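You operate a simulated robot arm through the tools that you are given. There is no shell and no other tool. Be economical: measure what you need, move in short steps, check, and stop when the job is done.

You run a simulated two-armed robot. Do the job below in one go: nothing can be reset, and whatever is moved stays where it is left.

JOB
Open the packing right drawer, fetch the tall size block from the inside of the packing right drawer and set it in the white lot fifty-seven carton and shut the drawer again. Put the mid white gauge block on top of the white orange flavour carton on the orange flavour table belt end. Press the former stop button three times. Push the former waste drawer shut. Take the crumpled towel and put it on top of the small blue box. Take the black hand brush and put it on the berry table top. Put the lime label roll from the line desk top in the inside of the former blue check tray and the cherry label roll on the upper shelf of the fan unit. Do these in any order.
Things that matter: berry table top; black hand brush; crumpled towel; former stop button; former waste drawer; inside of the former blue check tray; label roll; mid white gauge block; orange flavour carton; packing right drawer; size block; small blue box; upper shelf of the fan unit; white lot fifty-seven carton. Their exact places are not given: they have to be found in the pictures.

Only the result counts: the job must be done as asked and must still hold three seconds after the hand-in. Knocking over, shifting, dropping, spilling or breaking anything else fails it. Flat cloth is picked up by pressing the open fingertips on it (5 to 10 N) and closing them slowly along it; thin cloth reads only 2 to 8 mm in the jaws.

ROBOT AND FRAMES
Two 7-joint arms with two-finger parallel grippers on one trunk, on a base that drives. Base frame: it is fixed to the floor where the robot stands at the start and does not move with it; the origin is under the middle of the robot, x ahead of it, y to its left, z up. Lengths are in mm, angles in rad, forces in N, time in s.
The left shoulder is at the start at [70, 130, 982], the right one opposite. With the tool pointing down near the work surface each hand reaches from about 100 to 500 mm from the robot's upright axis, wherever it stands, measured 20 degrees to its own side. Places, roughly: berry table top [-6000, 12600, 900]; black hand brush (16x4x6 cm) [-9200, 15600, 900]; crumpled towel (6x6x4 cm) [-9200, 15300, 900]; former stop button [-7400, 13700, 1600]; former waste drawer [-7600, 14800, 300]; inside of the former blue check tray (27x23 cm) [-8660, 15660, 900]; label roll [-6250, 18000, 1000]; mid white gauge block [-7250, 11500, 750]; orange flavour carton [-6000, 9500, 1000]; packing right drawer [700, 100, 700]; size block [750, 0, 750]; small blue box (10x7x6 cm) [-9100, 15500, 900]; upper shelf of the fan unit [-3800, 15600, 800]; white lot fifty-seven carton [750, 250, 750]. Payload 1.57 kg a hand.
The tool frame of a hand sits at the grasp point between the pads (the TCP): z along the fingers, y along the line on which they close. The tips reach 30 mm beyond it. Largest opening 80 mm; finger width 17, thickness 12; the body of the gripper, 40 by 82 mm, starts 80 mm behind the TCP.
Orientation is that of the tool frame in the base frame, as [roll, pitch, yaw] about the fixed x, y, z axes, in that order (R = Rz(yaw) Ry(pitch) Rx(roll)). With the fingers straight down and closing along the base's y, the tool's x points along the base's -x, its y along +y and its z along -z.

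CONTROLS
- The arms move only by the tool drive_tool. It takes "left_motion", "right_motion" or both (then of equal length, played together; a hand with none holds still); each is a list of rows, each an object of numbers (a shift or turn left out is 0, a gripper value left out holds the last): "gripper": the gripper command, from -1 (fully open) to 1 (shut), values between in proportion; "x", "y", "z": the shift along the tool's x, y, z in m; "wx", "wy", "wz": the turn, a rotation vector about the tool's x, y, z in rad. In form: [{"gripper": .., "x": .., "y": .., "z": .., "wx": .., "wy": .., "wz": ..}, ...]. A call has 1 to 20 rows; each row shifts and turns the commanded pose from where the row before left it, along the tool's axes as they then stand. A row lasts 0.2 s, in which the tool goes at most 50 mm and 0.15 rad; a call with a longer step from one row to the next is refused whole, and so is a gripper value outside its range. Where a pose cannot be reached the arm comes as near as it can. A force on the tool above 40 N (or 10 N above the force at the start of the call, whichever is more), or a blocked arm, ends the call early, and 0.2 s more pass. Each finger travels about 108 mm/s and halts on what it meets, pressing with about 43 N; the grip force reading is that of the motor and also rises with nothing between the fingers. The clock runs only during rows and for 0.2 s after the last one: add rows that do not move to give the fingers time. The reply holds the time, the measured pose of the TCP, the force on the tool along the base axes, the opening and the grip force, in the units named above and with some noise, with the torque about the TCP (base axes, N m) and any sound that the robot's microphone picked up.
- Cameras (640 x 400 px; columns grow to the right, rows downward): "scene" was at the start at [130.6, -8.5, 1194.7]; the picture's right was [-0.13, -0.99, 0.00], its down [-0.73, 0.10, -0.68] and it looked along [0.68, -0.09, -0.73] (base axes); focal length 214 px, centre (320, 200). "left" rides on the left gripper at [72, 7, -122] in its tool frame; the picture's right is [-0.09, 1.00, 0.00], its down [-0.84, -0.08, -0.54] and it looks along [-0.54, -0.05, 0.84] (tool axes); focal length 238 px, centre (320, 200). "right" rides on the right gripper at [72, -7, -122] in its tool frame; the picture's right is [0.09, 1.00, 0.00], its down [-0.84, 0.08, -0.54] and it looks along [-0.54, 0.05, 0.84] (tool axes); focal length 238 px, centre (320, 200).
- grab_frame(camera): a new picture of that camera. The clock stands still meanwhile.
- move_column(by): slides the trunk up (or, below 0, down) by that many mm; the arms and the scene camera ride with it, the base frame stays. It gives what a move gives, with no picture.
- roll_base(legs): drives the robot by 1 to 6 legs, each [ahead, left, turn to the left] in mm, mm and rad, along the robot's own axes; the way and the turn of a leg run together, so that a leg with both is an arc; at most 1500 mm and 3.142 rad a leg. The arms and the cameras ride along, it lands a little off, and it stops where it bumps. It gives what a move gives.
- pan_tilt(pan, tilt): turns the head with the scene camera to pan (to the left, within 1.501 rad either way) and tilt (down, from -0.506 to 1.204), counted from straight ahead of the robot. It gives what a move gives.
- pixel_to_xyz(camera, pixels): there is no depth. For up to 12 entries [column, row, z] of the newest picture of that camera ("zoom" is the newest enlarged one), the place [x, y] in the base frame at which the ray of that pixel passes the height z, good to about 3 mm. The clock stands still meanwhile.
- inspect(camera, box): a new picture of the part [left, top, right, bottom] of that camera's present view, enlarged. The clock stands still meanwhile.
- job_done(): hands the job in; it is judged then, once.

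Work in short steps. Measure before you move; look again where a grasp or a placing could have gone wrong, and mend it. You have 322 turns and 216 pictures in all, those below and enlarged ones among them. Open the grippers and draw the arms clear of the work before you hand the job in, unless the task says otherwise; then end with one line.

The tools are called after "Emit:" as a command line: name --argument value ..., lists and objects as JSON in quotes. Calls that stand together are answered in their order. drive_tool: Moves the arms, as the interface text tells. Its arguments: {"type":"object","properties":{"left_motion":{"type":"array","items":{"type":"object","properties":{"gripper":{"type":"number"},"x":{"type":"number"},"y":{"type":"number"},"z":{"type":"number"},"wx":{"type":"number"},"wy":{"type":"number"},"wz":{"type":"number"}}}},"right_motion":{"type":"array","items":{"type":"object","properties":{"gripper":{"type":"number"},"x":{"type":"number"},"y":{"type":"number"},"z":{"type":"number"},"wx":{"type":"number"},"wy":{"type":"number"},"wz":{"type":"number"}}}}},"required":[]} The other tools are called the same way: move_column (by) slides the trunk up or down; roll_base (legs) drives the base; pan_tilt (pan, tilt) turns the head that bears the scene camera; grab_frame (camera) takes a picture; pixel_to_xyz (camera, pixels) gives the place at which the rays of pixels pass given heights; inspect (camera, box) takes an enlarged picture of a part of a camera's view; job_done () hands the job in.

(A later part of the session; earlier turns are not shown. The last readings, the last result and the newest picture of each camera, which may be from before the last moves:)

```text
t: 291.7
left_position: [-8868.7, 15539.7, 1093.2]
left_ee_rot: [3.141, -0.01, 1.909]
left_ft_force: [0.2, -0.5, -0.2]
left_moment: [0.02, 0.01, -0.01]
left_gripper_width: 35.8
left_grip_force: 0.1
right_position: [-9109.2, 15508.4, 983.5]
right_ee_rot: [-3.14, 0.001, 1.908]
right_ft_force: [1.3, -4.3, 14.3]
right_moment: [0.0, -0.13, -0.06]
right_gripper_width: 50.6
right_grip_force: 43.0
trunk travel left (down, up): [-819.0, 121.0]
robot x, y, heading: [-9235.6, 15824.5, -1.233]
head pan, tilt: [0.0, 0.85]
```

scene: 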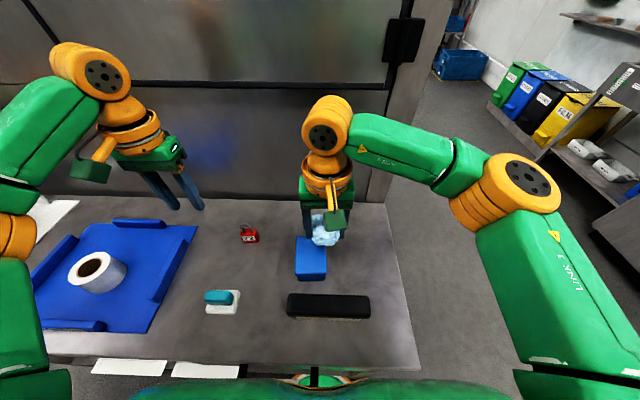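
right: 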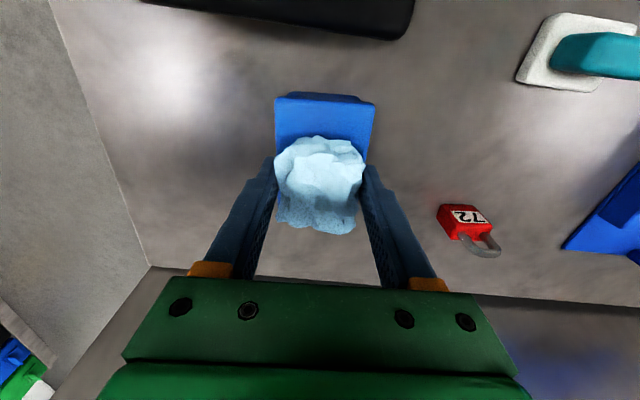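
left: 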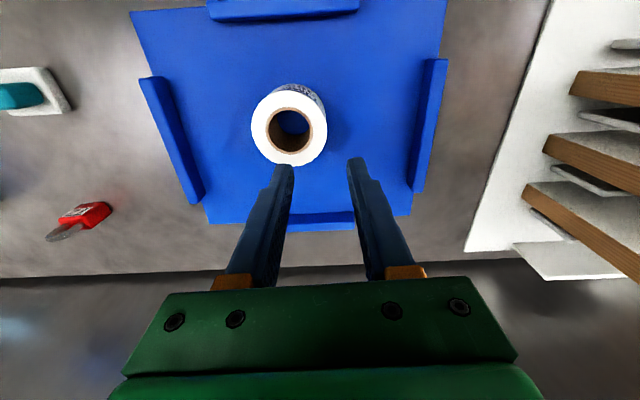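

Light contact (14 N). Raise 1 mm, open slowly and rise.

Emit:
drive_tool --right_motion '[{"z": -0.001}, {"gripper": -0.35}, {"gripper": -0.5}, {"gripper": -0.8}, {"gripper": -1}, {}, {"z": -0.02}, {"z": -0.04}, {"z": -0.05}, {}]'

Emit:
grab_frame --camera "right"

Emit:
inspect --camera "scene" --box '[230, 180, 390, 320]'

```text
t: 293.9
left_position: [-8869.6, 15539.6, 1093.1]
left_ee_rot: [3.14, -0.011, 1.907]
left_ft_force: [-0.1, 0.1, 0.2]
left_moment: [-0.01, 0.0, 0.02]
left_gripper_width: 36.0
left_grip_force: 0.1
right_position: [-9106.1, 15506.1, 1092.3]
right_ee_rot: [-3.138, -0.001, 1.908]
right_ft_force: [0.2, -0.5, 0.1]
right_moment: [0.03, 0.01, -0.02]
right_gripper_width: 80.0
right_grip_force: 0.2
trunk travel left (down, up): [-819.0, 121.0]
robot x, y, heading: [-9244.6, 15826.4, -1.237]
head pan, tilt: [0.0, 0.85]
```

```text
103 pictures are left
```

right: 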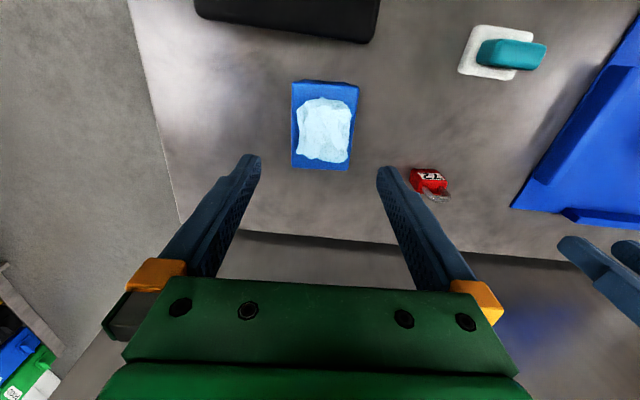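

```text
2.86 times, centred on (310, 250) of scene
```

zoom: 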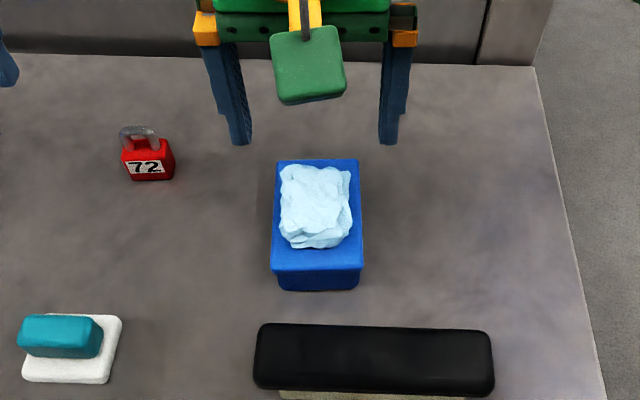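

The towel lies on the box. Next the brush (centre ≈(-9173,15588), long side lateral): shift the base left 100 mm, bring the right hand over it and turn it a quarter.

Emit:
roll_base --legs '[[0, 100, 0]]'

Emit:
drive_tool --right_motion '[{"x": 0.025, "y": -0.035}, {"x": 0.025, "y": -0.035}, {"x": 0.025, "y": -0.035}, {"x": 0.024, "y": -0.032}, {"wz": 0.143}, {"wz": 0.143}, {"wz": 0.143}, {"wz": 0.143}, {"wz": 0.143}, {"wz": 0.143}, {"wz": 0.143}, {"wz": 0.143}, {"wz": 0.143}, {"wz": 0.143}, {"wz": 0.141}, {}]'

Emit:
grab_frame --camera "right"

```text
t: 295.0
left_position: [-8778.2, 15570.7, 1093.7]
left_ee_rot: [3.136, -0.01, 1.904]
left_ft_force: [-0.8, -0.3, 0.5]
left_moment: [0.04, -0.05, 0.0]
left_gripper_width: 36.0
left_grip_force: 0.0
right_position: [-9014.9, 15537.5, 1091.2]
right_ee_rot: [3.14, 0.001, 1.907]
right_ft_force: [0.8, 0.5, -0.4]
right_moment: [0.01, 0.0, 0.01]
right_gripper_width: 79.7
right_grip_force: 0.1
trunk travel left (down, up): [-819.0, 121.0]
robot x, y, heading: [-9145.0, 15858.4, -1.243]
head pan, tilt: [0.0, 0.85]
```

```text
t: 298.4
left_position: [-8775.4, 15573.3, 1093.7]
left_ee_rot: [3.14, -0.011, 1.904]
left_ft_force: [1.1, 0.3, 0.0]
left_moment: [0.02, 0.0, -0.02]
left_gripper_width: 36.0
left_grip_force: 0.1
right_position: [-9172.7, 15587.1, 1092.3]
right_ee_rot: [-3.14, 0.001, 0.334]
right_ft_force: [0.4, -0.2, 0.1]
right_moment: [0.04, 0.0, -0.01]
right_gripper_width: 80.0
right_grip_force: 0.1
trunk travel left (down, up): [-819.0, 121.0]
robot x, y, heading: [-9149.1, 15857.9, -1.238]
head pan, tilt: [0.0, 0.85]
```

```text
101 pictures are left
```

right: 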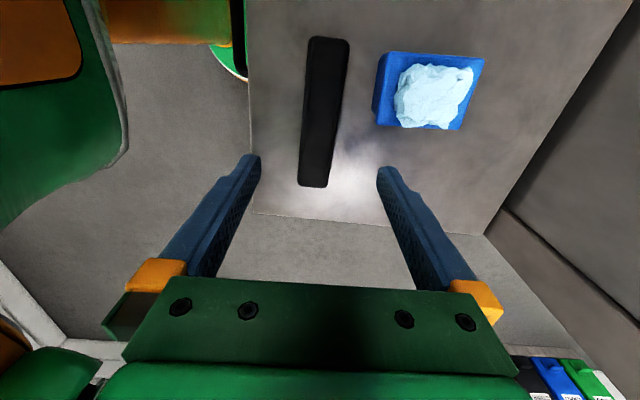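

Measure the brush top at z≈957: corners (311,38),(349,40),(300,184),(328,187).

Emit:
pixel_to_xyz --camera "right" --pixels '[[311, 40, 957], [348, 42, 957], [299, 183, 957], [327, 186, 957], [325, 112, 957], [376, 95, 959]]'

```text
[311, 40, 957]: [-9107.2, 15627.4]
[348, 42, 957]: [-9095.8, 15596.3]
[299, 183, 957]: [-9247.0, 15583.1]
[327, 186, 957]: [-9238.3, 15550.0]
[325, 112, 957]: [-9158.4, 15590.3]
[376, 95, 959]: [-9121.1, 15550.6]
```

Brush centre matches the hand. Set the jaws to 52 mm, descend to z≈943 and close.

Emit:
drive_tool --right_motion '[{"gripper": -0.3}, {"z": 0.04}, {"z": 0.04}, {"z": 0.04}, {"z": 0.029}, {}, {"gripper": 0}, {"gripper": 0.5}, {"gripper": 1}, {}]'

Emit:
grab_frame --camera "right"

```text
t: 300.6
left_position: [-8775.7, 15572.2, 1094.2]
left_ee_rot: [3.138, -0.011, 1.903]
left_ft_force: [0.3, 0.3, -0.2]
left_moment: [-0.02, 0.0, 0.0]
left_gripper_width: 36.0
left_grip_force: 0.1
right_position: [-9171.9, 15584.8, 945.4]
right_ee_rot: [-3.141, 0.002, 0.334]
right_ft_force: [0.5, 0.4, -0.7]
right_moment: [-0.02, 0.0, -0.01]
right_gripper_width: 39.1
right_grip_force: 42.9
trunk travel left (down, up): [-819.0, 121.0]
robot x, y, heading: [-9144.5, 15859.5, -1.238]
head pan, tilt: [0.0, 0.85]
```

```text
100 pictures are left
```

right: 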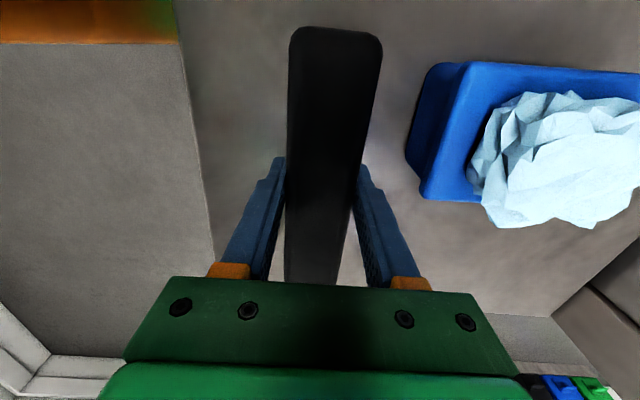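

Brush gripped (39 mm). Lift 140 mm and check.

Emit:
drive_tool --right_motion '[{"z": -0.03}, {"z": -0.04}, {"z": -0.04}, {"z": -0.04}, {}]'

Emit:
roll_base --legs '[[-500, 0, 0]]'

Emit:
grab_frame --camera "scene"

```text
t: 301.8
left_position: [-8776.6, 15571.7, 1093.3]
left_ee_rot: [3.141, -0.011, 1.904]
left_ft_force: [0.3, 0.9, -0.2]
left_moment: [0.03, 0.03, -0.02]
left_gripper_width: 36.0
left_grip_force: 0.0
right_position: [-9174.9, 15584.8, 1093.2]
right_ee_rot: [-3.139, 0.003, 0.334]
right_ft_force: [-0.1, 0.6, -0.9]
right_moment: [0.05, 0.01, -0.02]
right_gripper_width: 39.3
right_grip_force: 42.6
trunk travel left (down, up): [-819.0, 121.0]
robot x, y, heading: [-9143.0, 15860.9, -1.241]
head pan, tilt: [0.0, 0.85]
```

```text
t: 304.7
left_position: [-8935.3, 16029.0, 1093.7]
left_ee_rot: [3.14, -0.011, 1.895]
left_ft_force: [-0.2, 0.0, 0.6]
left_moment: [0.02, 0.0, 0.01]
left_gripper_width: 36.0
left_grip_force: 0.0
right_position: [-9334.2, 16047.5, 1092.8]
right_ee_rot: [-3.139, 0.001, 0.327]
right_ft_force: [-0.4, -1.8, -0.5]
right_moment: [0.01, 0.01, -0.02]
right_gripper_width: 39.1
right_grip_force: 42.8
trunk travel left (down, up): [-819.0, 121.0]
robot x, y, heading: [-9305.0, 16321.1, -1.253]
head pan, tilt: [0.0, 0.85]
```

```text
99 pictures are left
```

scene: 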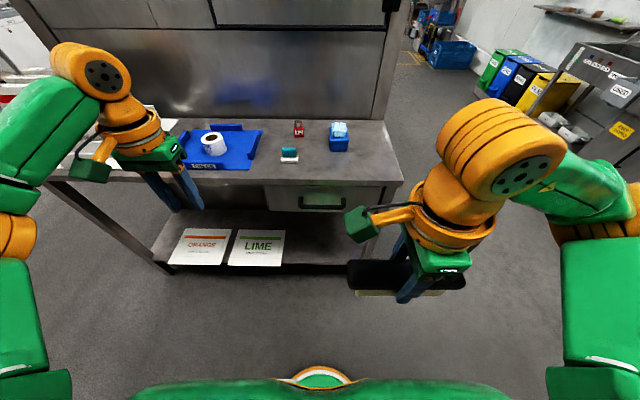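

Brush held, everything else in place. Drive around to the machine's front (east side) and face it.

Emit:
roll_base --legs '[[0, 0, 1.63], [1297, 0, 0], [670, -615, 0], [670, -615, 0], [-508, -1143, 0], [0, 0, 3.08]]'

Emit:
pan_tilt --pan 0 --tilt 0.3

Emit:
grab_frame --camera "scene"

```text
t: 336.8
left_position: [-6798.9, 14470.9, 1093.4]
left_ee_rot: [3.139, -0.01, 0.325]
left_ft_force: [-0.7, 0.5, -0.6]
left_moment: [0.01, 0.0, -0.02]
left_gripper_width: 36.1
left_grip_force: 0.1
right_position: [-6781.8, 14870.9, 1092.4]
right_ee_rot: [-3.141, 0.002, -1.243]
right_ft_force: [0.7, -0.7, -0.9]
right_moment: [0.01, -0.01, 0.0]
right_gripper_width: 39.3
right_grip_force: 43.3
trunk travel left (down, up): [-819.0, 121.0]
robot x, y, heading: [-6507.8, 14840.3, -2.817]
head pan, tilt: [0.0, 0.85]
```

```text
t: 337.8
left_position: [-6798.9, 14472.0, 1093.9]
left_ee_rot: [3.141, -0.011, 0.326]
left_ft_force: [0.0, -0.4, -0.5]
left_moment: [0.0, 0.04, -0.02]
left_gripper_width: 36.1
left_grip_force: 0.1
right_position: [-6781.4, 14870.4, 1093.3]
right_ee_rot: [3.141, 0.003, -1.245]
right_ft_force: [-0.2, 0.1, -0.1]
right_moment: [0.02, -0.01, 0.05]
right_gripper_width: 39.2
right_grip_force: 43.1
trunk travel left (down, up): [-819.0, 121.0]
robot x, y, heading: [-6507.4, 14840.7, -2.817]
head pan, tilt: [0.0, 0.3]
```

```text
98 pictures are left
```

scene: 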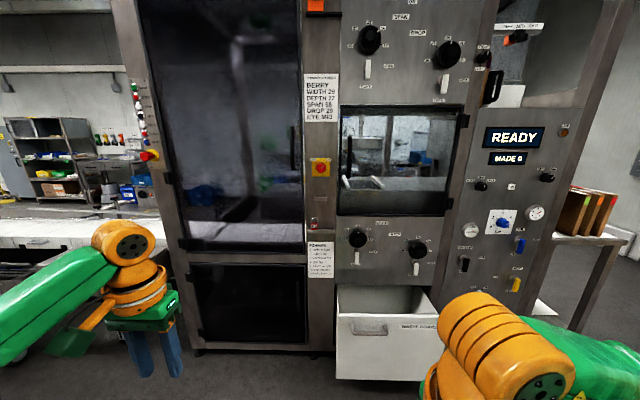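

Zoom on the left column of buttons.

Emit:
inspect --camera "scene" --box '[110, 60, 190, 180]'

Emit:
inspect --camera "scene" --box '[300, 220, 460, 390]'

```text
3.33 times, centred on (150, 120) of scene
```

zoom: 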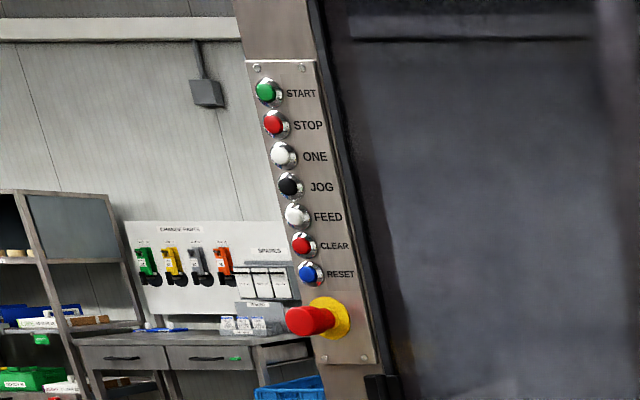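

```text
2.35 times, centred on (380, 305) of scene
```

zoom: 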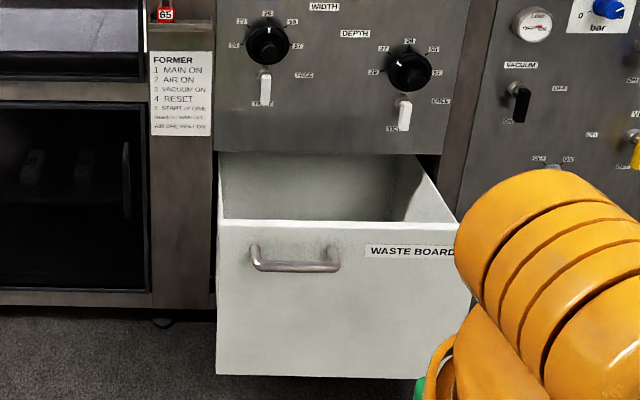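

STOP is the red button second from the top. First the waste drawer: measure its front (top edge (337-438, 314), bottom (336,378)).

Emit:
pixel_to_xyz --camera "scene" --pixels '[[338, 315, 400], [338, 315, 450], [338, 315, 350], [337, 378, 100], [337, 378, 150], [337, 378, 50], [432, 382, 100], [196, 348, 0], [334, 285, 500], [440, 285, 500]]'

```text
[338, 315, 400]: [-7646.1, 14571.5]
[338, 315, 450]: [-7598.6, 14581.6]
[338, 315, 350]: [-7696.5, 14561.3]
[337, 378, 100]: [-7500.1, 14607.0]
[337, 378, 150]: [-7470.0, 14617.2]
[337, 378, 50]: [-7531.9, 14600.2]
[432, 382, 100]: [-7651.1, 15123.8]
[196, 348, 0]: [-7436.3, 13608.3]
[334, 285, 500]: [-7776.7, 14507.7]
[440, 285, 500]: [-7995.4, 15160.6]
```

The drawer front is ~1045 mm ahead, l −100…−600, z 50–520. Shift right 680 mm, close the left hand, lower the trunk so the left fist is at z≈370.

Emit:
drive_tool --left_motion '[{"gripper": 1}, {}, {}]'

Emit:
roll_base --legs '[[0, -680, 0], [350, 0, 0]]'

Emit:
move_column --by -715

Emit:
pan_tilt --pan 0.4 --tilt 0.5

Emit:
grab_frame --camera "scene"

```text
t: 338.6
left_position: [-6798.1, 14471.4, 1094.5]
left_ee_rot: [3.14, -0.01, 0.326]
left_ft_force: [0.4, 0.2, -0.1]
left_moment: [-0.01, -0.04, 0.01]
left_gripper_width: 0.2
left_grip_force: 21.7
right_position: [-6781.7, 14870.4, 1092.2]
right_ee_rot: [3.141, -0.001, -1.243]
right_ft_force: [0.1, -0.3, -0.8]
right_moment: [0.01, 0.01, 0.0]
right_gripper_width: 39.5
right_grip_force: 43.1
trunk travel left (down, up): [-819.0, 121.0]
robot x, y, heading: [-6508.3, 14838.0, -2.811]
head pan, tilt: [0.0, 0.3]
```

```text
t: 344.3
left_position: [-7355.0, 15007.0, 1095.2]
left_ee_rot: [3.141, -0.01, 0.325]
left_ft_force: [0.1, 0.0, 0.0]
left_moment: [-0.02, 0.05, -0.07]
left_gripper_width: 0.0
left_grip_force: 21.2
right_position: [-7337.5, 15407.4, 1093.3]
right_ee_rot: [3.141, 0.0, -1.245]
right_ft_force: [0.0, -0.3, -1.0]
right_moment: [-0.02, 0.0, -0.01]
right_gripper_width: 39.2
right_grip_force: 42.8
trunk travel left (down, up): [-819.0, 121.0]
robot x, y, heading: [-7066.3, 15375.6, -2.814]
head pan, tilt: [0.0, 0.3]
```

```text
refused: -715 is not a number from -400 to 400
```

```text
t: 345.2
left_position: [-7357.5, 15009.1, 1093.1]
left_ee_rot: [3.139, -0.011, 0.324]
left_ft_force: [0.4, 0.5, -0.1]
left_moment: [0.0, -0.01, 0.01]
left_gripper_width: 0.1
left_grip_force: 21.2
right_position: [-7339.1, 15408.2, 1092.6]
right_ee_rot: [-3.14, 0.001, -1.244]
right_ft_force: [-0.3, -0.2, -0.8]
right_moment: [-0.01, 0.0, 0.02]
right_gripper_width: 39.4
right_grip_force: 43.0
trunk travel left (down, up): [-819.0, 121.0]
robot x, y, heading: [-7066.0, 15374.3, -2.817]
head pan, tilt: [0.4, 0.499]
```

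```text
95 pictures are left
```

scene: 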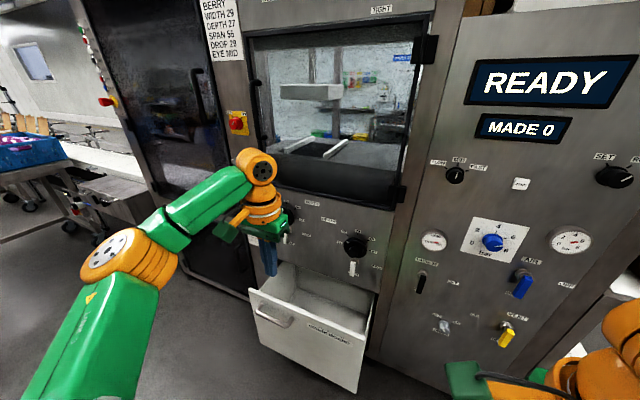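

Check the drawer front from here: top-left (250,291), top-right (366,334), bottom-left (263,345), bottom-right (356,391).

Emit:
pixel_to_xyz --camera "scene" --pixels '[[250, 291, 450], [250, 291, 500], [263, 345, 150], [263, 345, 100], [366, 334, 450], [366, 334, 500], [356, 391, 150], [356, 391, 100]]'

Emit:
move_column --by -360

Emit:
move_column --by -360

Emit:
grab_frame --camera "left"

Emit:
grab_frame --camera "scene"

```text
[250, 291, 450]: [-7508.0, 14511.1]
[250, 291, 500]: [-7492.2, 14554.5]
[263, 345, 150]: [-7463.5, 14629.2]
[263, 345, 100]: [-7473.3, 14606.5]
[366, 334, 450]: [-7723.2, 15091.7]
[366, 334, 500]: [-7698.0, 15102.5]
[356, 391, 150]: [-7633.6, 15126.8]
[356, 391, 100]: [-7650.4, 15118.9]
```

```text
t: 348.7
left_position: [-7356.4, 15007.3, 733.1]
left_ee_rot: [3.14, -0.011, 0.325]
left_ft_force: [-0.1, 0.2, 0.2]
left_moment: [-0.01, 0.02, 0.01]
left_gripper_width: 0.0
left_grip_force: 21.4
right_position: [-7337.4, 15407.3, 731.7]
right_ee_rot: [-3.141, 0.001, -1.243]
right_ft_force: [0.2, 0.8, -1.2]
right_moment: [-0.01, -0.02, -0.03]
right_gripper_width: 39.4
right_grip_force: 42.9
trunk travel left (down, up): [-459.0, 481.0]
robot x, y, heading: [-7062.8, 15375.9, -2.818]
head pan, tilt: [0.4, 0.499]
```

```text
t: 352.2
left_position: [-7356.9, 15008.0, 374.2]
left_ee_rot: [3.141, -0.012, 0.324]
left_ft_force: [0.3, 0.3, 0.7]
left_moment: [0.01, -0.04, 0.02]
left_gripper_width: 0.2
left_grip_force: 21.2
right_position: [-7338.7, 15408.3, 372.9]
right_ee_rot: [-3.141, 0.001, -1.243]
right_ft_force: [-0.5, -0.6, -1.2]
right_moment: [-0.01, -0.03, 0.02]
right_gripper_width: 39.3
right_grip_force: 43.6
trunk travel left (down, up): [-99.0, 841.0]
robot x, y, heading: [-7064.7, 15379.8, -2.817]
head pan, tilt: [0.4, 0.499]
```

```text
94 pictures are left
```

left: 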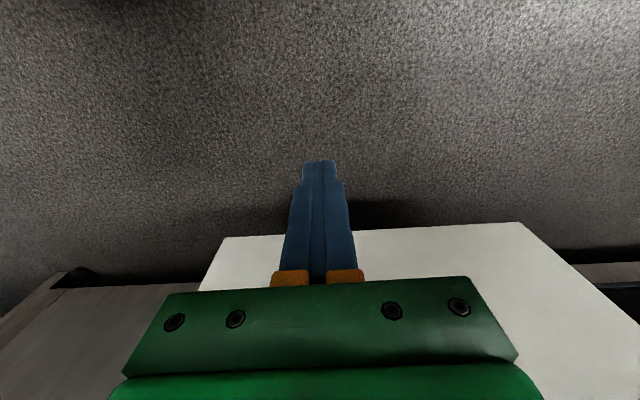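

```text
93 pictures are left
```

scene: 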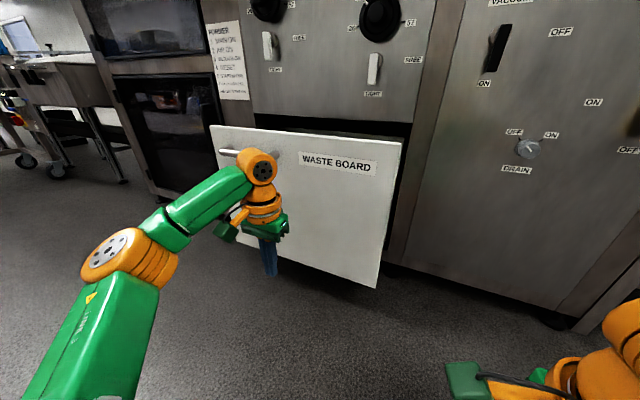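

The fist faces the drawer front. Drive forward 300 mm to start pushing.

Emit:
roll_base --legs '[[300, 0, 0]]'

Emit:
grab_frame --camera "scene"

```text
t: 354.2
left_position: [-7643.1, 14915.3, 373.1]
left_ee_rot: [3.139, -0.011, 0.319]
left_ft_force: [0.1, -0.7, 0.5]
left_moment: [-0.01, -0.02, 0.03]
left_gripper_width: 0.1
left_grip_force: 21.2
right_position: [-7622.7, 15313.5, 372.6]
right_ee_rot: [3.141, 0.002, -1.25]
right_ft_force: [-0.1, 0.3, -1.2]
right_moment: [0.03, 0.0, 0.0]
right_gripper_width: 39.4
right_grip_force: 42.9
trunk travel left (down, up): [-99.0, 841.0]
robot x, y, heading: [-7348.3, 15282.0, -2.826]
head pan, tilt: [0.4, 0.499]
```

```text
92 pictures are left
```

scene: 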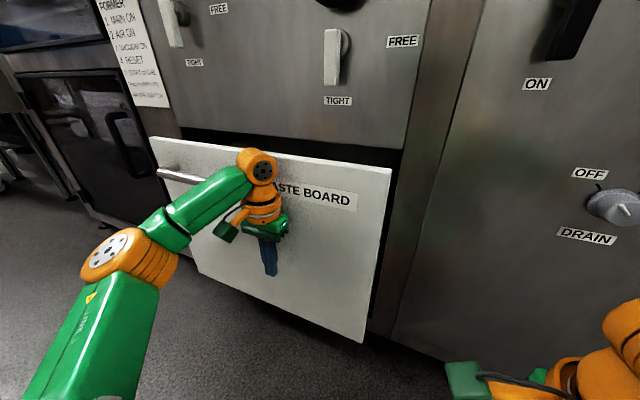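

Still some way to go; push on 150 mm (force stop).

Emit:
roll_base --legs '[[150, 0, 0]]'

Emit:
grab_frame --camera "scene"

```text
t: 355.4
left_position: [-7718.2, 14887.6, 376.3]
left_ee_rot: [3.138, -0.038, 0.306]
left_ft_force: [15.1, 7.8, 6.9]
left_moment: [-0.96, 1.97, -0.37]
left_gripper_width: 0.2
left_grip_force: 21.0
right_position: [-7708.1, 15285.0, 374.2]
right_ee_rot: [3.138, 0.001, -1.244]
right_ft_force: [-0.7, -0.2, -1.4]
right_moment: [-0.03, 0.03, -0.02]
right_gripper_width: 39.2
right_grip_force: 42.5
trunk travel left (down, up): [-99.0, 841.0]
robot x, y, heading: [-7434.4, 15253.5, -2.818]
head pan, tilt: [0.4, 0.499]
stopped in leg 1: the force on the tool passed its limit at 240 N (the readings are from after the stop); the commanded pose is now the measured one
```

```text
91 pictures are left
```

scene: 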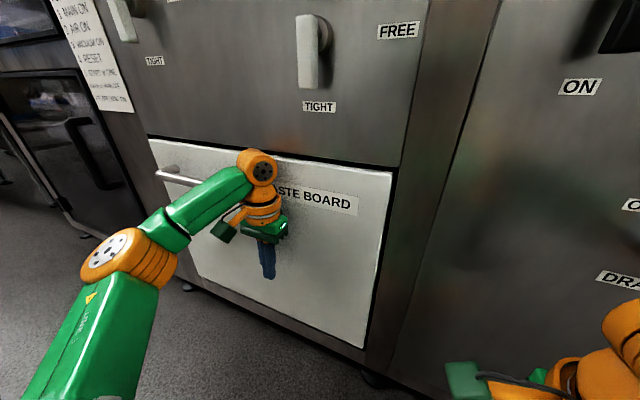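

The waste drawer is flush shut. Back off 600 mm, raise the trunk high.

Emit:
roll_base --legs '[[-600, 0, 0]]'

Emit:
move_column --by 400

Emit:
move_column --by 400

Emit:
pan_tilt --pan 0.8 --tilt 0.2

Emit:
grab_frame --camera "scene"

```text
t: 358.7
left_position: [-7153.0, 15077.4, 372.1]
left_ee_rot: [3.136, -0.04, 0.309]
left_ft_force: [-0.2, 0.3, -0.2]
left_moment: [-0.02, -0.02, -0.03]
left_gripper_width: 0.1
left_grip_force: 21.7
right_position: [-7142.4, 15475.2, 373.1]
right_ee_rot: [-3.141, 0.002, -1.242]
right_ft_force: [1.1, -0.1, -1.3]
right_moment: [-0.01, 0.02, -0.02]
right_gripper_width: 39.2
right_grip_force: 42.7
trunk travel left (down, up): [-99.0, 841.0]
robot x, y, heading: [-6869.8, 15444.6, -2.813]
head pan, tilt: [0.4, 0.499]
```

```text
t: 362.6
left_position: [-7152.9, 15078.0, 772.3]
left_ee_rot: [3.14, -0.04, 0.309]
left_ft_force: [-0.5, -0.4, -0.9]
left_moment: [-0.02, -0.01, 0.02]
left_gripper_width: 0.0
left_grip_force: 20.4
right_position: [-7145.3, 15474.9, 771.5]
right_ee_rot: [-3.141, 0.001, -1.244]
right_ft_force: [0.5, -0.2, -0.7]
right_moment: [0.01, 0.01, -0.02]
right_gripper_width: 39.5
right_grip_force: 43.1
trunk travel left (down, up): [-499.0, 441.0]
robot x, y, heading: [-6869.9, 15443.5, -2.817]
head pan, tilt: [0.4, 0.499]
```

```text
t: 366.4
left_position: [-7153.2, 15077.2, 1172.6]
left_ee_rot: [3.137, -0.039, 0.308]
left_ft_force: [-0.1, 0.2, -0.3]
left_moment: [-0.02, 0.02, 0.02]
left_gripper_width: 0.0
left_grip_force: 21.8
right_position: [-7143.7, 15474.8, 1172.2]
right_ee_rot: [-3.14, 0.003, -1.243]
right_ft_force: [-0.6, 0.1, 0.0]
right_moment: [0.02, -0.02, -0.02]
right_gripper_width: 39.3
right_grip_force: 43.3
trunk travel left (down, up): [-899.0, 41.0]
robot x, y, heading: [-6871.0, 15444.3, -2.817]
head pan, tilt: [0.4, 0.499]
```

```text
t: 367.3
left_position: [-7153.0, 15077.7, 1172.9]
left_ee_rot: [3.139, -0.042, 0.309]
left_ft_force: [-0.1, 0.0, 0.2]
left_moment: [0.01, -0.02, 0.0]
left_gripper_width: 0.1
left_grip_force: 21.0
right_position: [-7143.0, 15476.2, 1173.3]
right_ee_rot: [-3.139, 0.0, -1.243]
right_ft_force: [-0.9, -0.6, -0.6]
right_moment: [-0.01, -0.01, -0.01]
right_gripper_width: 39.0
right_grip_force: 43.9
trunk travel left (down, up): [-899.0, 41.0]
robot x, y, heading: [-6867.7, 15444.0, -2.817]
head pan, tilt: [0.799, 0.201]
```

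```text
90 pictures are left
```

scene: 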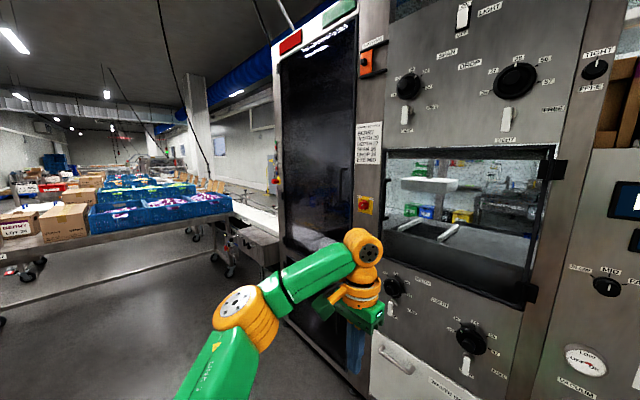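

Move left 1330 mm and ahead 300 mm to stand before the button column.

Emit:
roll_base --legs '[[0, 1330, 0], [300, 0, 0]]'

Emit:
pan_tilt --pan 0.2 --tilt 0.0

Emit:
grab_frame --camera "scene"

```text
t: 375.6
left_position: [-6987.9, 13715.3, 1174.0]
left_ee_rot: [3.139, -0.038, 0.328]
left_ft_force: [0.8, 0.2, 0.5]
left_moment: [-0.05, 0.03, 0.0]
left_gripper_width: 0.2
left_grip_force: 22.1
right_position: [-6985.7, 14111.1, 1172.2]
right_ee_rot: [3.14, 0.001, -1.225]
right_ft_force: [0.0, -0.7, -0.6]
right_moment: [-0.02, -0.01, 0.02]
right_gripper_width: 39.1
right_grip_force: 43.2
trunk travel left (down, up): [-899.0, 41.0]
robot x, y, heading: [-6712.3, 14080.0, -2.794]
head pan, tilt: [0.799, 0.201]
```

```text
t: 376.6
left_position: [-6991.2, 13715.0, 1171.9]
left_ee_rot: [3.138, -0.041, 0.329]
left_ft_force: [0.3, 0.6, -0.9]
left_moment: [0.0, 0.0, -0.02]
left_gripper_width: 0.0
left_grip_force: 21.4
right_position: [-6988.5, 14111.1, 1172.3]
right_ee_rot: [-3.141, 0.002, -1.225]
right_ft_force: [0.0, -1.0, -1.3]
right_moment: [0.01, -0.04, -0.01]
right_gripper_width: 39.0
right_grip_force: 43.3
trunk travel left (down, up): [-899.0, 41.0]
robot x, y, heading: [-6714.1, 14084.1, -2.797]
head pan, tilt: [0.201, 0.0]
```

```text
89 pictures are left
```

scene: 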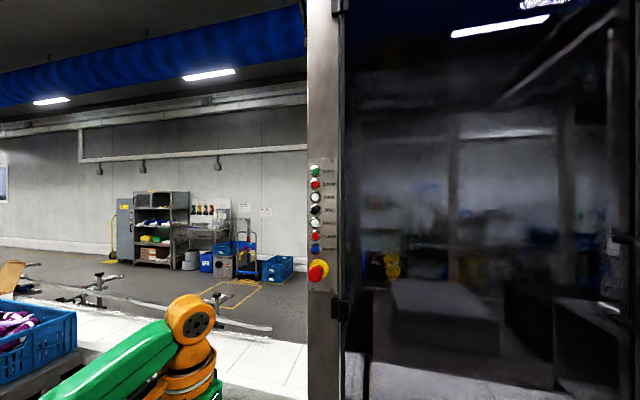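

STOP is the red button at (315,184). Raise the left hand and tilt it to point forward.

Emit:
drive_tool --left_motion '[{"z": -0.045}, {"z": -0.045}, {"z": -0.045}, {"z": -0.045}, {"z": -0.045}, {"wy": -0.15}, {"wy": -0.15}, {"wy": -0.15}, {"wy": -0.15}, {"wy": -0.15}, {"wy": -0.15}, {"wy": -0.15}, {"wy": -0.15}, {"wy": -0.15}, {"wy": -0.15}, {}]'

Emit:
grab_frame --camera "left"

Emit:
grab_frame --camera "scene"

```text
t: 380.0
left_position: [-6988.9, 13706.0, 1341.1]
left_ee_rot: [3.108, 1.457, 0.294]
left_ft_force: [0.1, -0.5, 0.1]
left_moment: [0.06, -0.01, 0.01]
left_gripper_width: 0.1
left_grip_force: 21.3
left hand out of reach, approached as far as the arm can: row 3, 4, 5, 14, 15
right_position: [-6987.8, 14110.6, 1173.4]
right_ee_rot: [-3.141, 0.002, -1.223]
right_ft_force: [0.2, -0.2, -0.7]
right_moment: [-0.03, -0.01, 0.0]
right_gripper_width: 39.3
right_grip_force: 43.0
trunk travel left (down, up): [-899.0, 41.0]
robot x, y, heading: [-6710.8, 14081.5, -2.797]
head pan, tilt: [0.201, 0.0]
```

```text
88 pictures are left
```

left: 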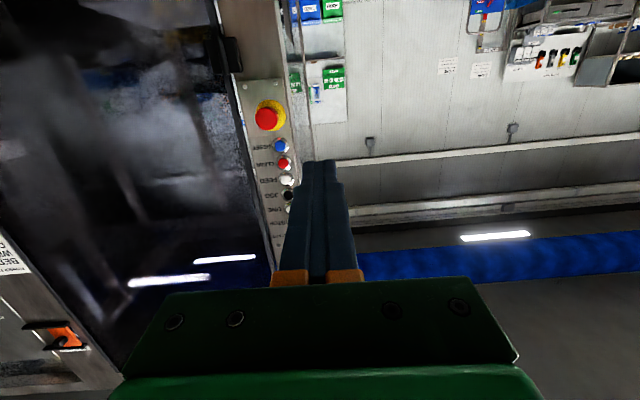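

```text
87 pictures are left
```

scene: 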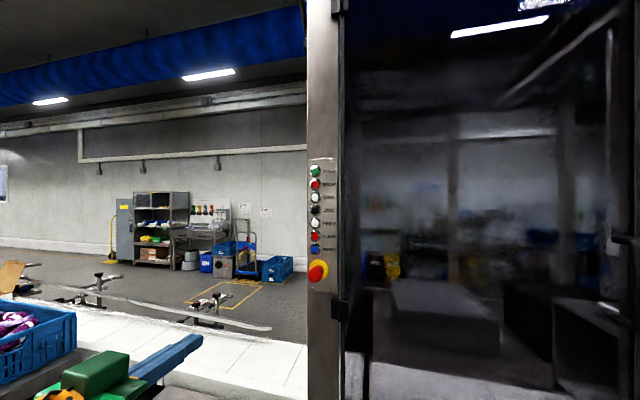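

The hand points forward. Triangulate: E-stop scene (317,271), left (268,118); reset scene (315,249), left (280,145); stop scene (315,184).

Emit:
pixel_to_xyz --camera "scene" --pixels '[[317, 271, 1250], [317, 271, 1300], [317, 271, 1350], [315, 249, 1350], [315, 249, 1400], [315, 184, 1570], [315, 184, 1580], [315, 184, 1600]]'

Emit:
pixel_to_xyz --camera "left" --pixels '[[268, 118, 1250], [268, 118, 1300], [268, 118, 1350], [280, 145, 1350], [280, 145, 1400], [283, 163, 1400], [287, 180, 1450]]'

Emit:
inspect --camera "scene" --box '[290, 150, 350, 300]'

```text
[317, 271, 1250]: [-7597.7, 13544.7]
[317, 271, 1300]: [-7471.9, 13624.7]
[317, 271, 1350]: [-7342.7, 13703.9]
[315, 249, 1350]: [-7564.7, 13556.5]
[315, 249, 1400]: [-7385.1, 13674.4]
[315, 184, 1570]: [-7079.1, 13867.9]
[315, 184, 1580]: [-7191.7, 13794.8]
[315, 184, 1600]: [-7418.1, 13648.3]
```

```text
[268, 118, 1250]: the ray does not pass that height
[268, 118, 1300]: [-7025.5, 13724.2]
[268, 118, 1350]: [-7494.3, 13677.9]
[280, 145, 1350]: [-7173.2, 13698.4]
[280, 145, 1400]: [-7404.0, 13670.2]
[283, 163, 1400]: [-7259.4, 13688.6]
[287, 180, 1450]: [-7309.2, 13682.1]
```

```text
2.67 times, centred on (320, 225) of scene
```

zoom: 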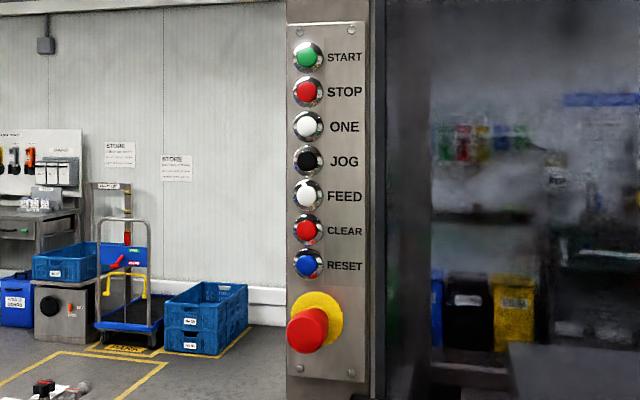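

STOP sits near (-7395,13668,1600). Raise the trunk 41 mm and lift the hand along -x, moving 100 mm right.

Emit:
move_column --by 41

Emit:
drive_tool --left_motion '[{"x": -0.04, "y": -0.02}, {"x": -0.04, "y": -0.02}, {"x": -0.04, "y": -0.02}, {"x": -0.04, "y": -0.02}, {"x": -0.04, "y": -0.02}, {"x": -0.02}, {}]'

```text
t: 380.8
left_position: [-6989.3, 13705.6, 1382.2]
left_ee_rot: [3.114, 1.457, 0.301]
left_ft_force: [0.2, -0.4, 0.5]
left_moment: [-0.04, 0.0, -0.03]
left_gripper_width: 0.0
left_grip_force: 21.7
right_position: [-6987.9, 14111.6, 1213.9]
right_ee_rot: [-3.139, 0.002, -1.225]
right_ft_force: [0.7, 0.1, -0.7]
right_moment: [0.01, -0.01, 0.01]
right_gripper_width: 39.7
right_grip_force: 42.9
trunk travel left (down, up): [-940.0, 0.0]
robot x, y, heading: [-6709.0, 14087.7, -2.795]
head pan, tilt: [0.201, 0.0]
```

```text
t: 382.4
left_position: [-7046.6, 13791.9, 1599.2]
left_ee_rot: [3.114, 1.457, 0.301]
left_ft_force: [0.4, -0.7, 0.4]
left_moment: [-0.01, 0.01, 0.01]
left_gripper_width: 0.0
left_grip_force: 21.1
right_position: [-6987.9, 14110.5, 1213.9]
right_ee_rot: [-3.14, 0.004, -1.223]
right_ft_force: [-0.3, 0.3, -0.7]
right_moment: [0.0, 0.0, 0.02]
right_gripper_width: 39.3
right_grip_force: 42.3
trunk travel left (down, up): [-940.0, 0.0]
robot x, y, heading: [-6714.3, 14088.4, -2.799]
head pan, tilt: [0.201, 0.0]
```

Reached z 1599. Look from both cameras.

Emit:
grab_frame --camera "left"

Emit:
grab_frame --camera "scene"

```text
85 pictures are left
```

left: 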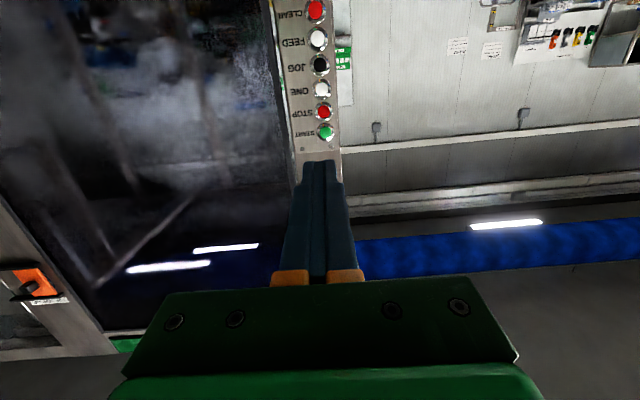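

```text
84 pictures are left
```

scene: 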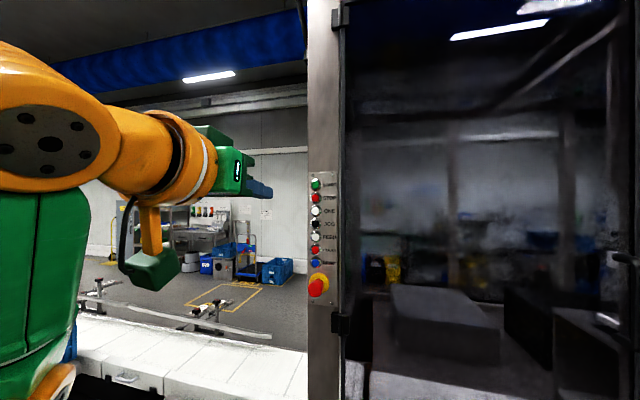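

Triangulate STOP: left (324,112), scene (315,198).

Emit:
pixel_to_xyz --camera "left" --pixels '[[324, 112, 1570], [324, 112, 1580], [324, 112, 1590], [324, 112, 1600], [321, 90, 1560], [325, 132, 1620]]'

Emit:
pixel_to_xyz --camera "scene" --pixels '[[315, 198, 1590], [315, 198, 1580], [315, 211, 1560], [315, 211, 1540], [315, 250, 1400], [316, 262, 1400]]'

```text
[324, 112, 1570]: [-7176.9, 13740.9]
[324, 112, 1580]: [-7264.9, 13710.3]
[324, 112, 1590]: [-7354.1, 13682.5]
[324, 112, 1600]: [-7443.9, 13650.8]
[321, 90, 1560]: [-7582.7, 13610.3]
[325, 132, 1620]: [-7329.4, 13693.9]
```

```text
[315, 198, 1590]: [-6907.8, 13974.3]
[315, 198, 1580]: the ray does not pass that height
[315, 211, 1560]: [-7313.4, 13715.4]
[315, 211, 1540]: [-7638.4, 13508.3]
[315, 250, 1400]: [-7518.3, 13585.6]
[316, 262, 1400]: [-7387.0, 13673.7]
```

STOP ≈(-7395,13667,1595); my fingertips are ~338 mm short, on line. Drive the base ahead 280 mm.

Emit:
roll_base --legs '[[280, 0, 0]]'

Emit:
grab_frame --camera "left"

Emit:
inspect --camera "scene" --box '[160, 80, 400, 250]'

```text
t: 384.4
left_position: [-7312.4, 13700.3, 1601.2]
left_ee_rot: [3.115, 1.461, 0.292]
left_ft_force: [-0.1, 0.2, -0.1]
left_moment: [-0.03, -0.01, 0.01]
left_gripper_width: 0.0
left_grip_force: 22.1
right_position: [-7253.0, 14019.1, 1214.6]
right_ee_rot: [3.138, 0.001, -1.232]
right_ft_force: [0.3, 0.3, -1.3]
right_moment: [-0.02, 0.04, 0.0]
right_gripper_width: 39.3
right_grip_force: 43.2
trunk travel left (down, up): [-940.0, 0.0]
robot x, y, heading: [-6982.1, 13988.3, -2.807]
head pan, tilt: [0.201, 0.0]
```

```text
83 pictures are left
```

left: 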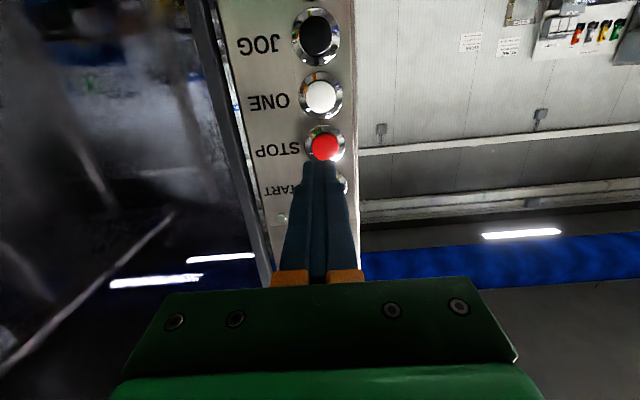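

```text
2.35 times, centred on (280, 165) of scene
```

zoom: 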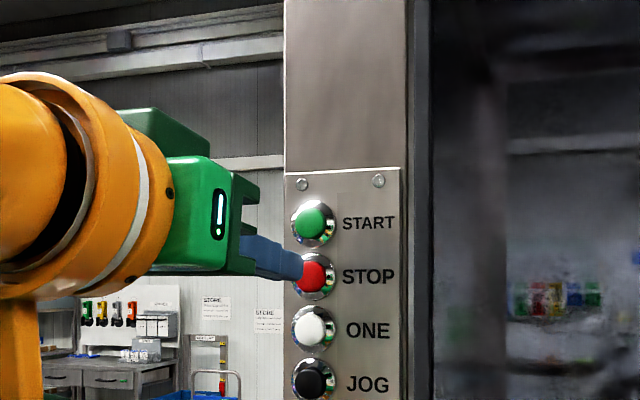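

The fingertip is right before STOP (left (325,147)). Compute its ray.

Emit:
pixel_to_xyz --camera "left" --pixels '[[325, 147, 1585], [325, 147, 1590], [325, 147, 1595], [325, 147, 1600], [318, 97, 1555], [318, 165, 1598]]'

Emit:
pixel_to_xyz --camera "scene" --pixels '[[277, 197, 1590], [277, 197, 1595], [277, 197, 1600]]'

```text
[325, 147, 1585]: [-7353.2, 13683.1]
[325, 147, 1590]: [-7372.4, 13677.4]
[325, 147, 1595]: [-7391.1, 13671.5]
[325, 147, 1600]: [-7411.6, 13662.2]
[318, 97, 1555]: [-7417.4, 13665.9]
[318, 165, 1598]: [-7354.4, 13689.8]
```

```text
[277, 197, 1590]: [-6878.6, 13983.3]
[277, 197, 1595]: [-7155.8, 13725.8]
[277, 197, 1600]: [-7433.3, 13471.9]
```

Advance along the fingers in small steps and watch force/sound.

Emit:
drive_tool --left_motion '[{"z": 0.01, "y": 0.003}, {"z": 0.01}, {"z": 0.005}, {"z": 0.005}, {}]'

Emit:
drive_tool --left_motion '[{"z": 0.004}, {"z": 0.004}, {}]'

```text
t: 385.6
left_position: [-7346.3, 13686.4, 1596.9]
left_ee_rot: [3.121, 1.459, 0.294]
left_ft_force: [-0.1, -0.5, 0.9]
left_moment: [-0.01, 0.01, 0.02]
left_gripper_width: 0.1
left_grip_force: 21.9
right_position: [-7256.5, 14017.6, 1213.2]
right_ee_rot: [-3.14, 0.003, -1.233]
right_ft_force: [-0.4, 0.1, 0.1]
right_moment: [-0.05, 0.01, -0.01]
right_gripper_width: 39.4
right_grip_force: 42.9
trunk travel left (down, up): [-940.0, 0.0]
robot x, y, heading: [-6982.3, 13990.6, -2.8]
head pan, tilt: [0.201, 0.0]
```

```text
t: 386.4
left_position: [-7352.5, 13685.7, 1596.9]
left_ee_rot: [3.113, 1.461, 0.291]
left_ft_force: [2.2, 0.1, 1.2]
left_moment: [-0.04, 0.02, 0.04]
left_gripper_width: 0.3
left_grip_force: 21.5
right_position: [-7255.0, 14018.1, 1213.1]
right_ee_rot: [-3.141, 0.002, -1.233]
right_ft_force: [0.6, -0.2, -1.3]
right_moment: [-0.02, 0.0, 0.04]
right_gripper_width: 39.5
right_grip_force: 43.0
trunk travel left (down, up): [-940.0, 0.0]
robot x, y, heading: [-6982.0, 13988.8, -2.802]
head pan, tilt: [0.201, 0.0]
heard: click
```

A click: first press. Back off 14 mm, then press again.

Emit:
drive_tool --left_motion '[{"z": -0.007}, {"z": -0.007}, {}]'

Emit:
inspect --camera "left" --box '[220, 60, 420, 220]'

Emit:
drive_tool --left_motion '[{"z": 0.005}, {"z": 0.005}, {"z": 0.004}, {}]'

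```text
t: 387.2
left_position: [-7338.7, 13688.7, 1598.4]
left_ee_rot: [3.114, 1.458, 0.292]
left_ft_force: [0.0, 0.0, 0.0]
left_moment: [0.0, 0.0, 0.02]
left_gripper_width: 0.0
left_grip_force: 21.0
right_position: [-7256.3, 14016.7, 1213.6]
right_ee_rot: [-3.139, 0.002, -1.232]
right_ft_force: [0.4, 0.3, -0.3]
right_moment: [0.01, 0.0, 0.03]
right_gripper_width: 39.1
right_grip_force: 42.9
trunk travel left (down, up): [-940.0, 0.0]
robot x, y, heading: [-6981.9, 13990.3, -2.807]
head pan, tilt: [0.201, 0.0]
```

```text
2.50 times, centred on (320, 140) of left
```

zoom: 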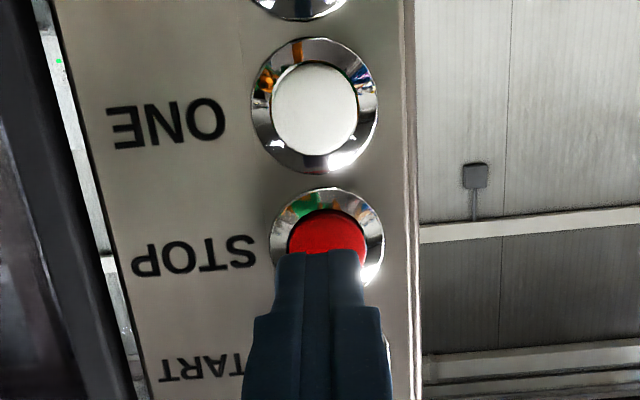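

```text
t: 388.2
left_position: [-7350.4, 13686.1, 1596.9]
left_ee_rot: [3.115, 1.459, 0.294]
left_ft_force: [2.3, 0.9, -0.5]
left_moment: [0.03, 0.03, -0.01]
left_gripper_width: 0.0
left_grip_force: 21.2
right_position: [-7254.5, 14018.3, 1212.6]
right_ee_rot: [-3.141, 0.002, -1.233]
right_ft_force: [-0.6, -0.7, -1.3]
right_moment: [-0.03, -0.01, 0.0]
right_gripper_width: 39.3
right_grip_force: 43.3
trunk travel left (down, up): [-940.0, 0.0]
robot x, y, heading: [-6979.5, 13988.6, -2.803]
head pan, tilt: [0.201, 0.0]
heard: click
```

Second click. Back off and press the third time.

Emit:
drive_tool --left_motion '[{"z": -0.007}, {"z": -0.007}, {}]'

Emit:
drive_tool --left_motion '[{"z": 0.005}, {"z": 0.005}, {"z": 0.004}, {}]'

Emit:
drive_tool --left_motion '[{"z": -0.02}, {"z": -0.03}, {"z": -0.04}, {}]'

```text
t: 389.0
left_position: [-7337.6, 13690.6, 1598.1]
left_ee_rot: [3.116, 1.458, 0.294]
left_ft_force: [-0.4, 0.1, 0.0]
left_moment: [0.0, 0.01, 0.0]
left_gripper_width: 0.2
left_grip_force: 21.3
right_position: [-7254.7, 14017.3, 1213.5]
right_ee_rot: [-3.14, 0.002, -1.233]
right_ft_force: [0.2, -0.2, -1.6]
right_moment: [0.01, -0.01, 0.03]
right_gripper_width: 39.2
right_grip_force: 43.3
trunk travel left (down, up): [-940.0, 0.0]
robot x, y, heading: [-6978.6, 13988.6, -2.803]
head pan, tilt: [0.201, 0.0]
```

```text
t: 390.0
left_position: [-7350.3, 13686.4, 1595.8]
left_ee_rot: [3.116, 1.46, 0.293]
left_ft_force: [2.6, 0.4, 0.9]
left_moment: [0.01, 0.02, 0.0]
left_gripper_width: 0.0
left_grip_force: 21.3
right_position: [-7254.5, 14019.6, 1213.5]
right_ee_rot: [3.141, 0.002, -1.231]
right_ft_force: [-0.8, 0.1, -1.2]
right_moment: [-0.01, 0.01, 0.01]
right_gripper_width: 39.1
right_grip_force: 42.9
trunk travel left (down, up): [-940.0, 0.0]
robot x, y, heading: [-6979.6, 13989.9, -2.801]
head pan, tilt: [0.201, 0.0]
heard: click
```

```text
t: 391.0
left_position: [-7265.9, 13716.1, 1607.5]
left_ee_rot: [3.119, 1.457, 0.297]
left_ft_force: [-0.5, -0.2, -0.5]
left_moment: [-0.04, 0.03, -0.03]
left_gripper_width: 0.0
left_grip_force: 20.9
right_position: [-7256.2, 14017.2, 1213.9]
right_ee_rot: [-3.141, 0.004, -1.232]
right_ft_force: [-0.8, -0.8, -1.8]
right_moment: [0.02, 0.02, -0.03]
right_gripper_width: 39.0
right_grip_force: 42.6
trunk travel left (down, up): [-940.0, 0.0]
robot x, y, heading: [-6984.2, 13990.8, -2.807]
head pan, tilt: [0.201, 0.0]
```

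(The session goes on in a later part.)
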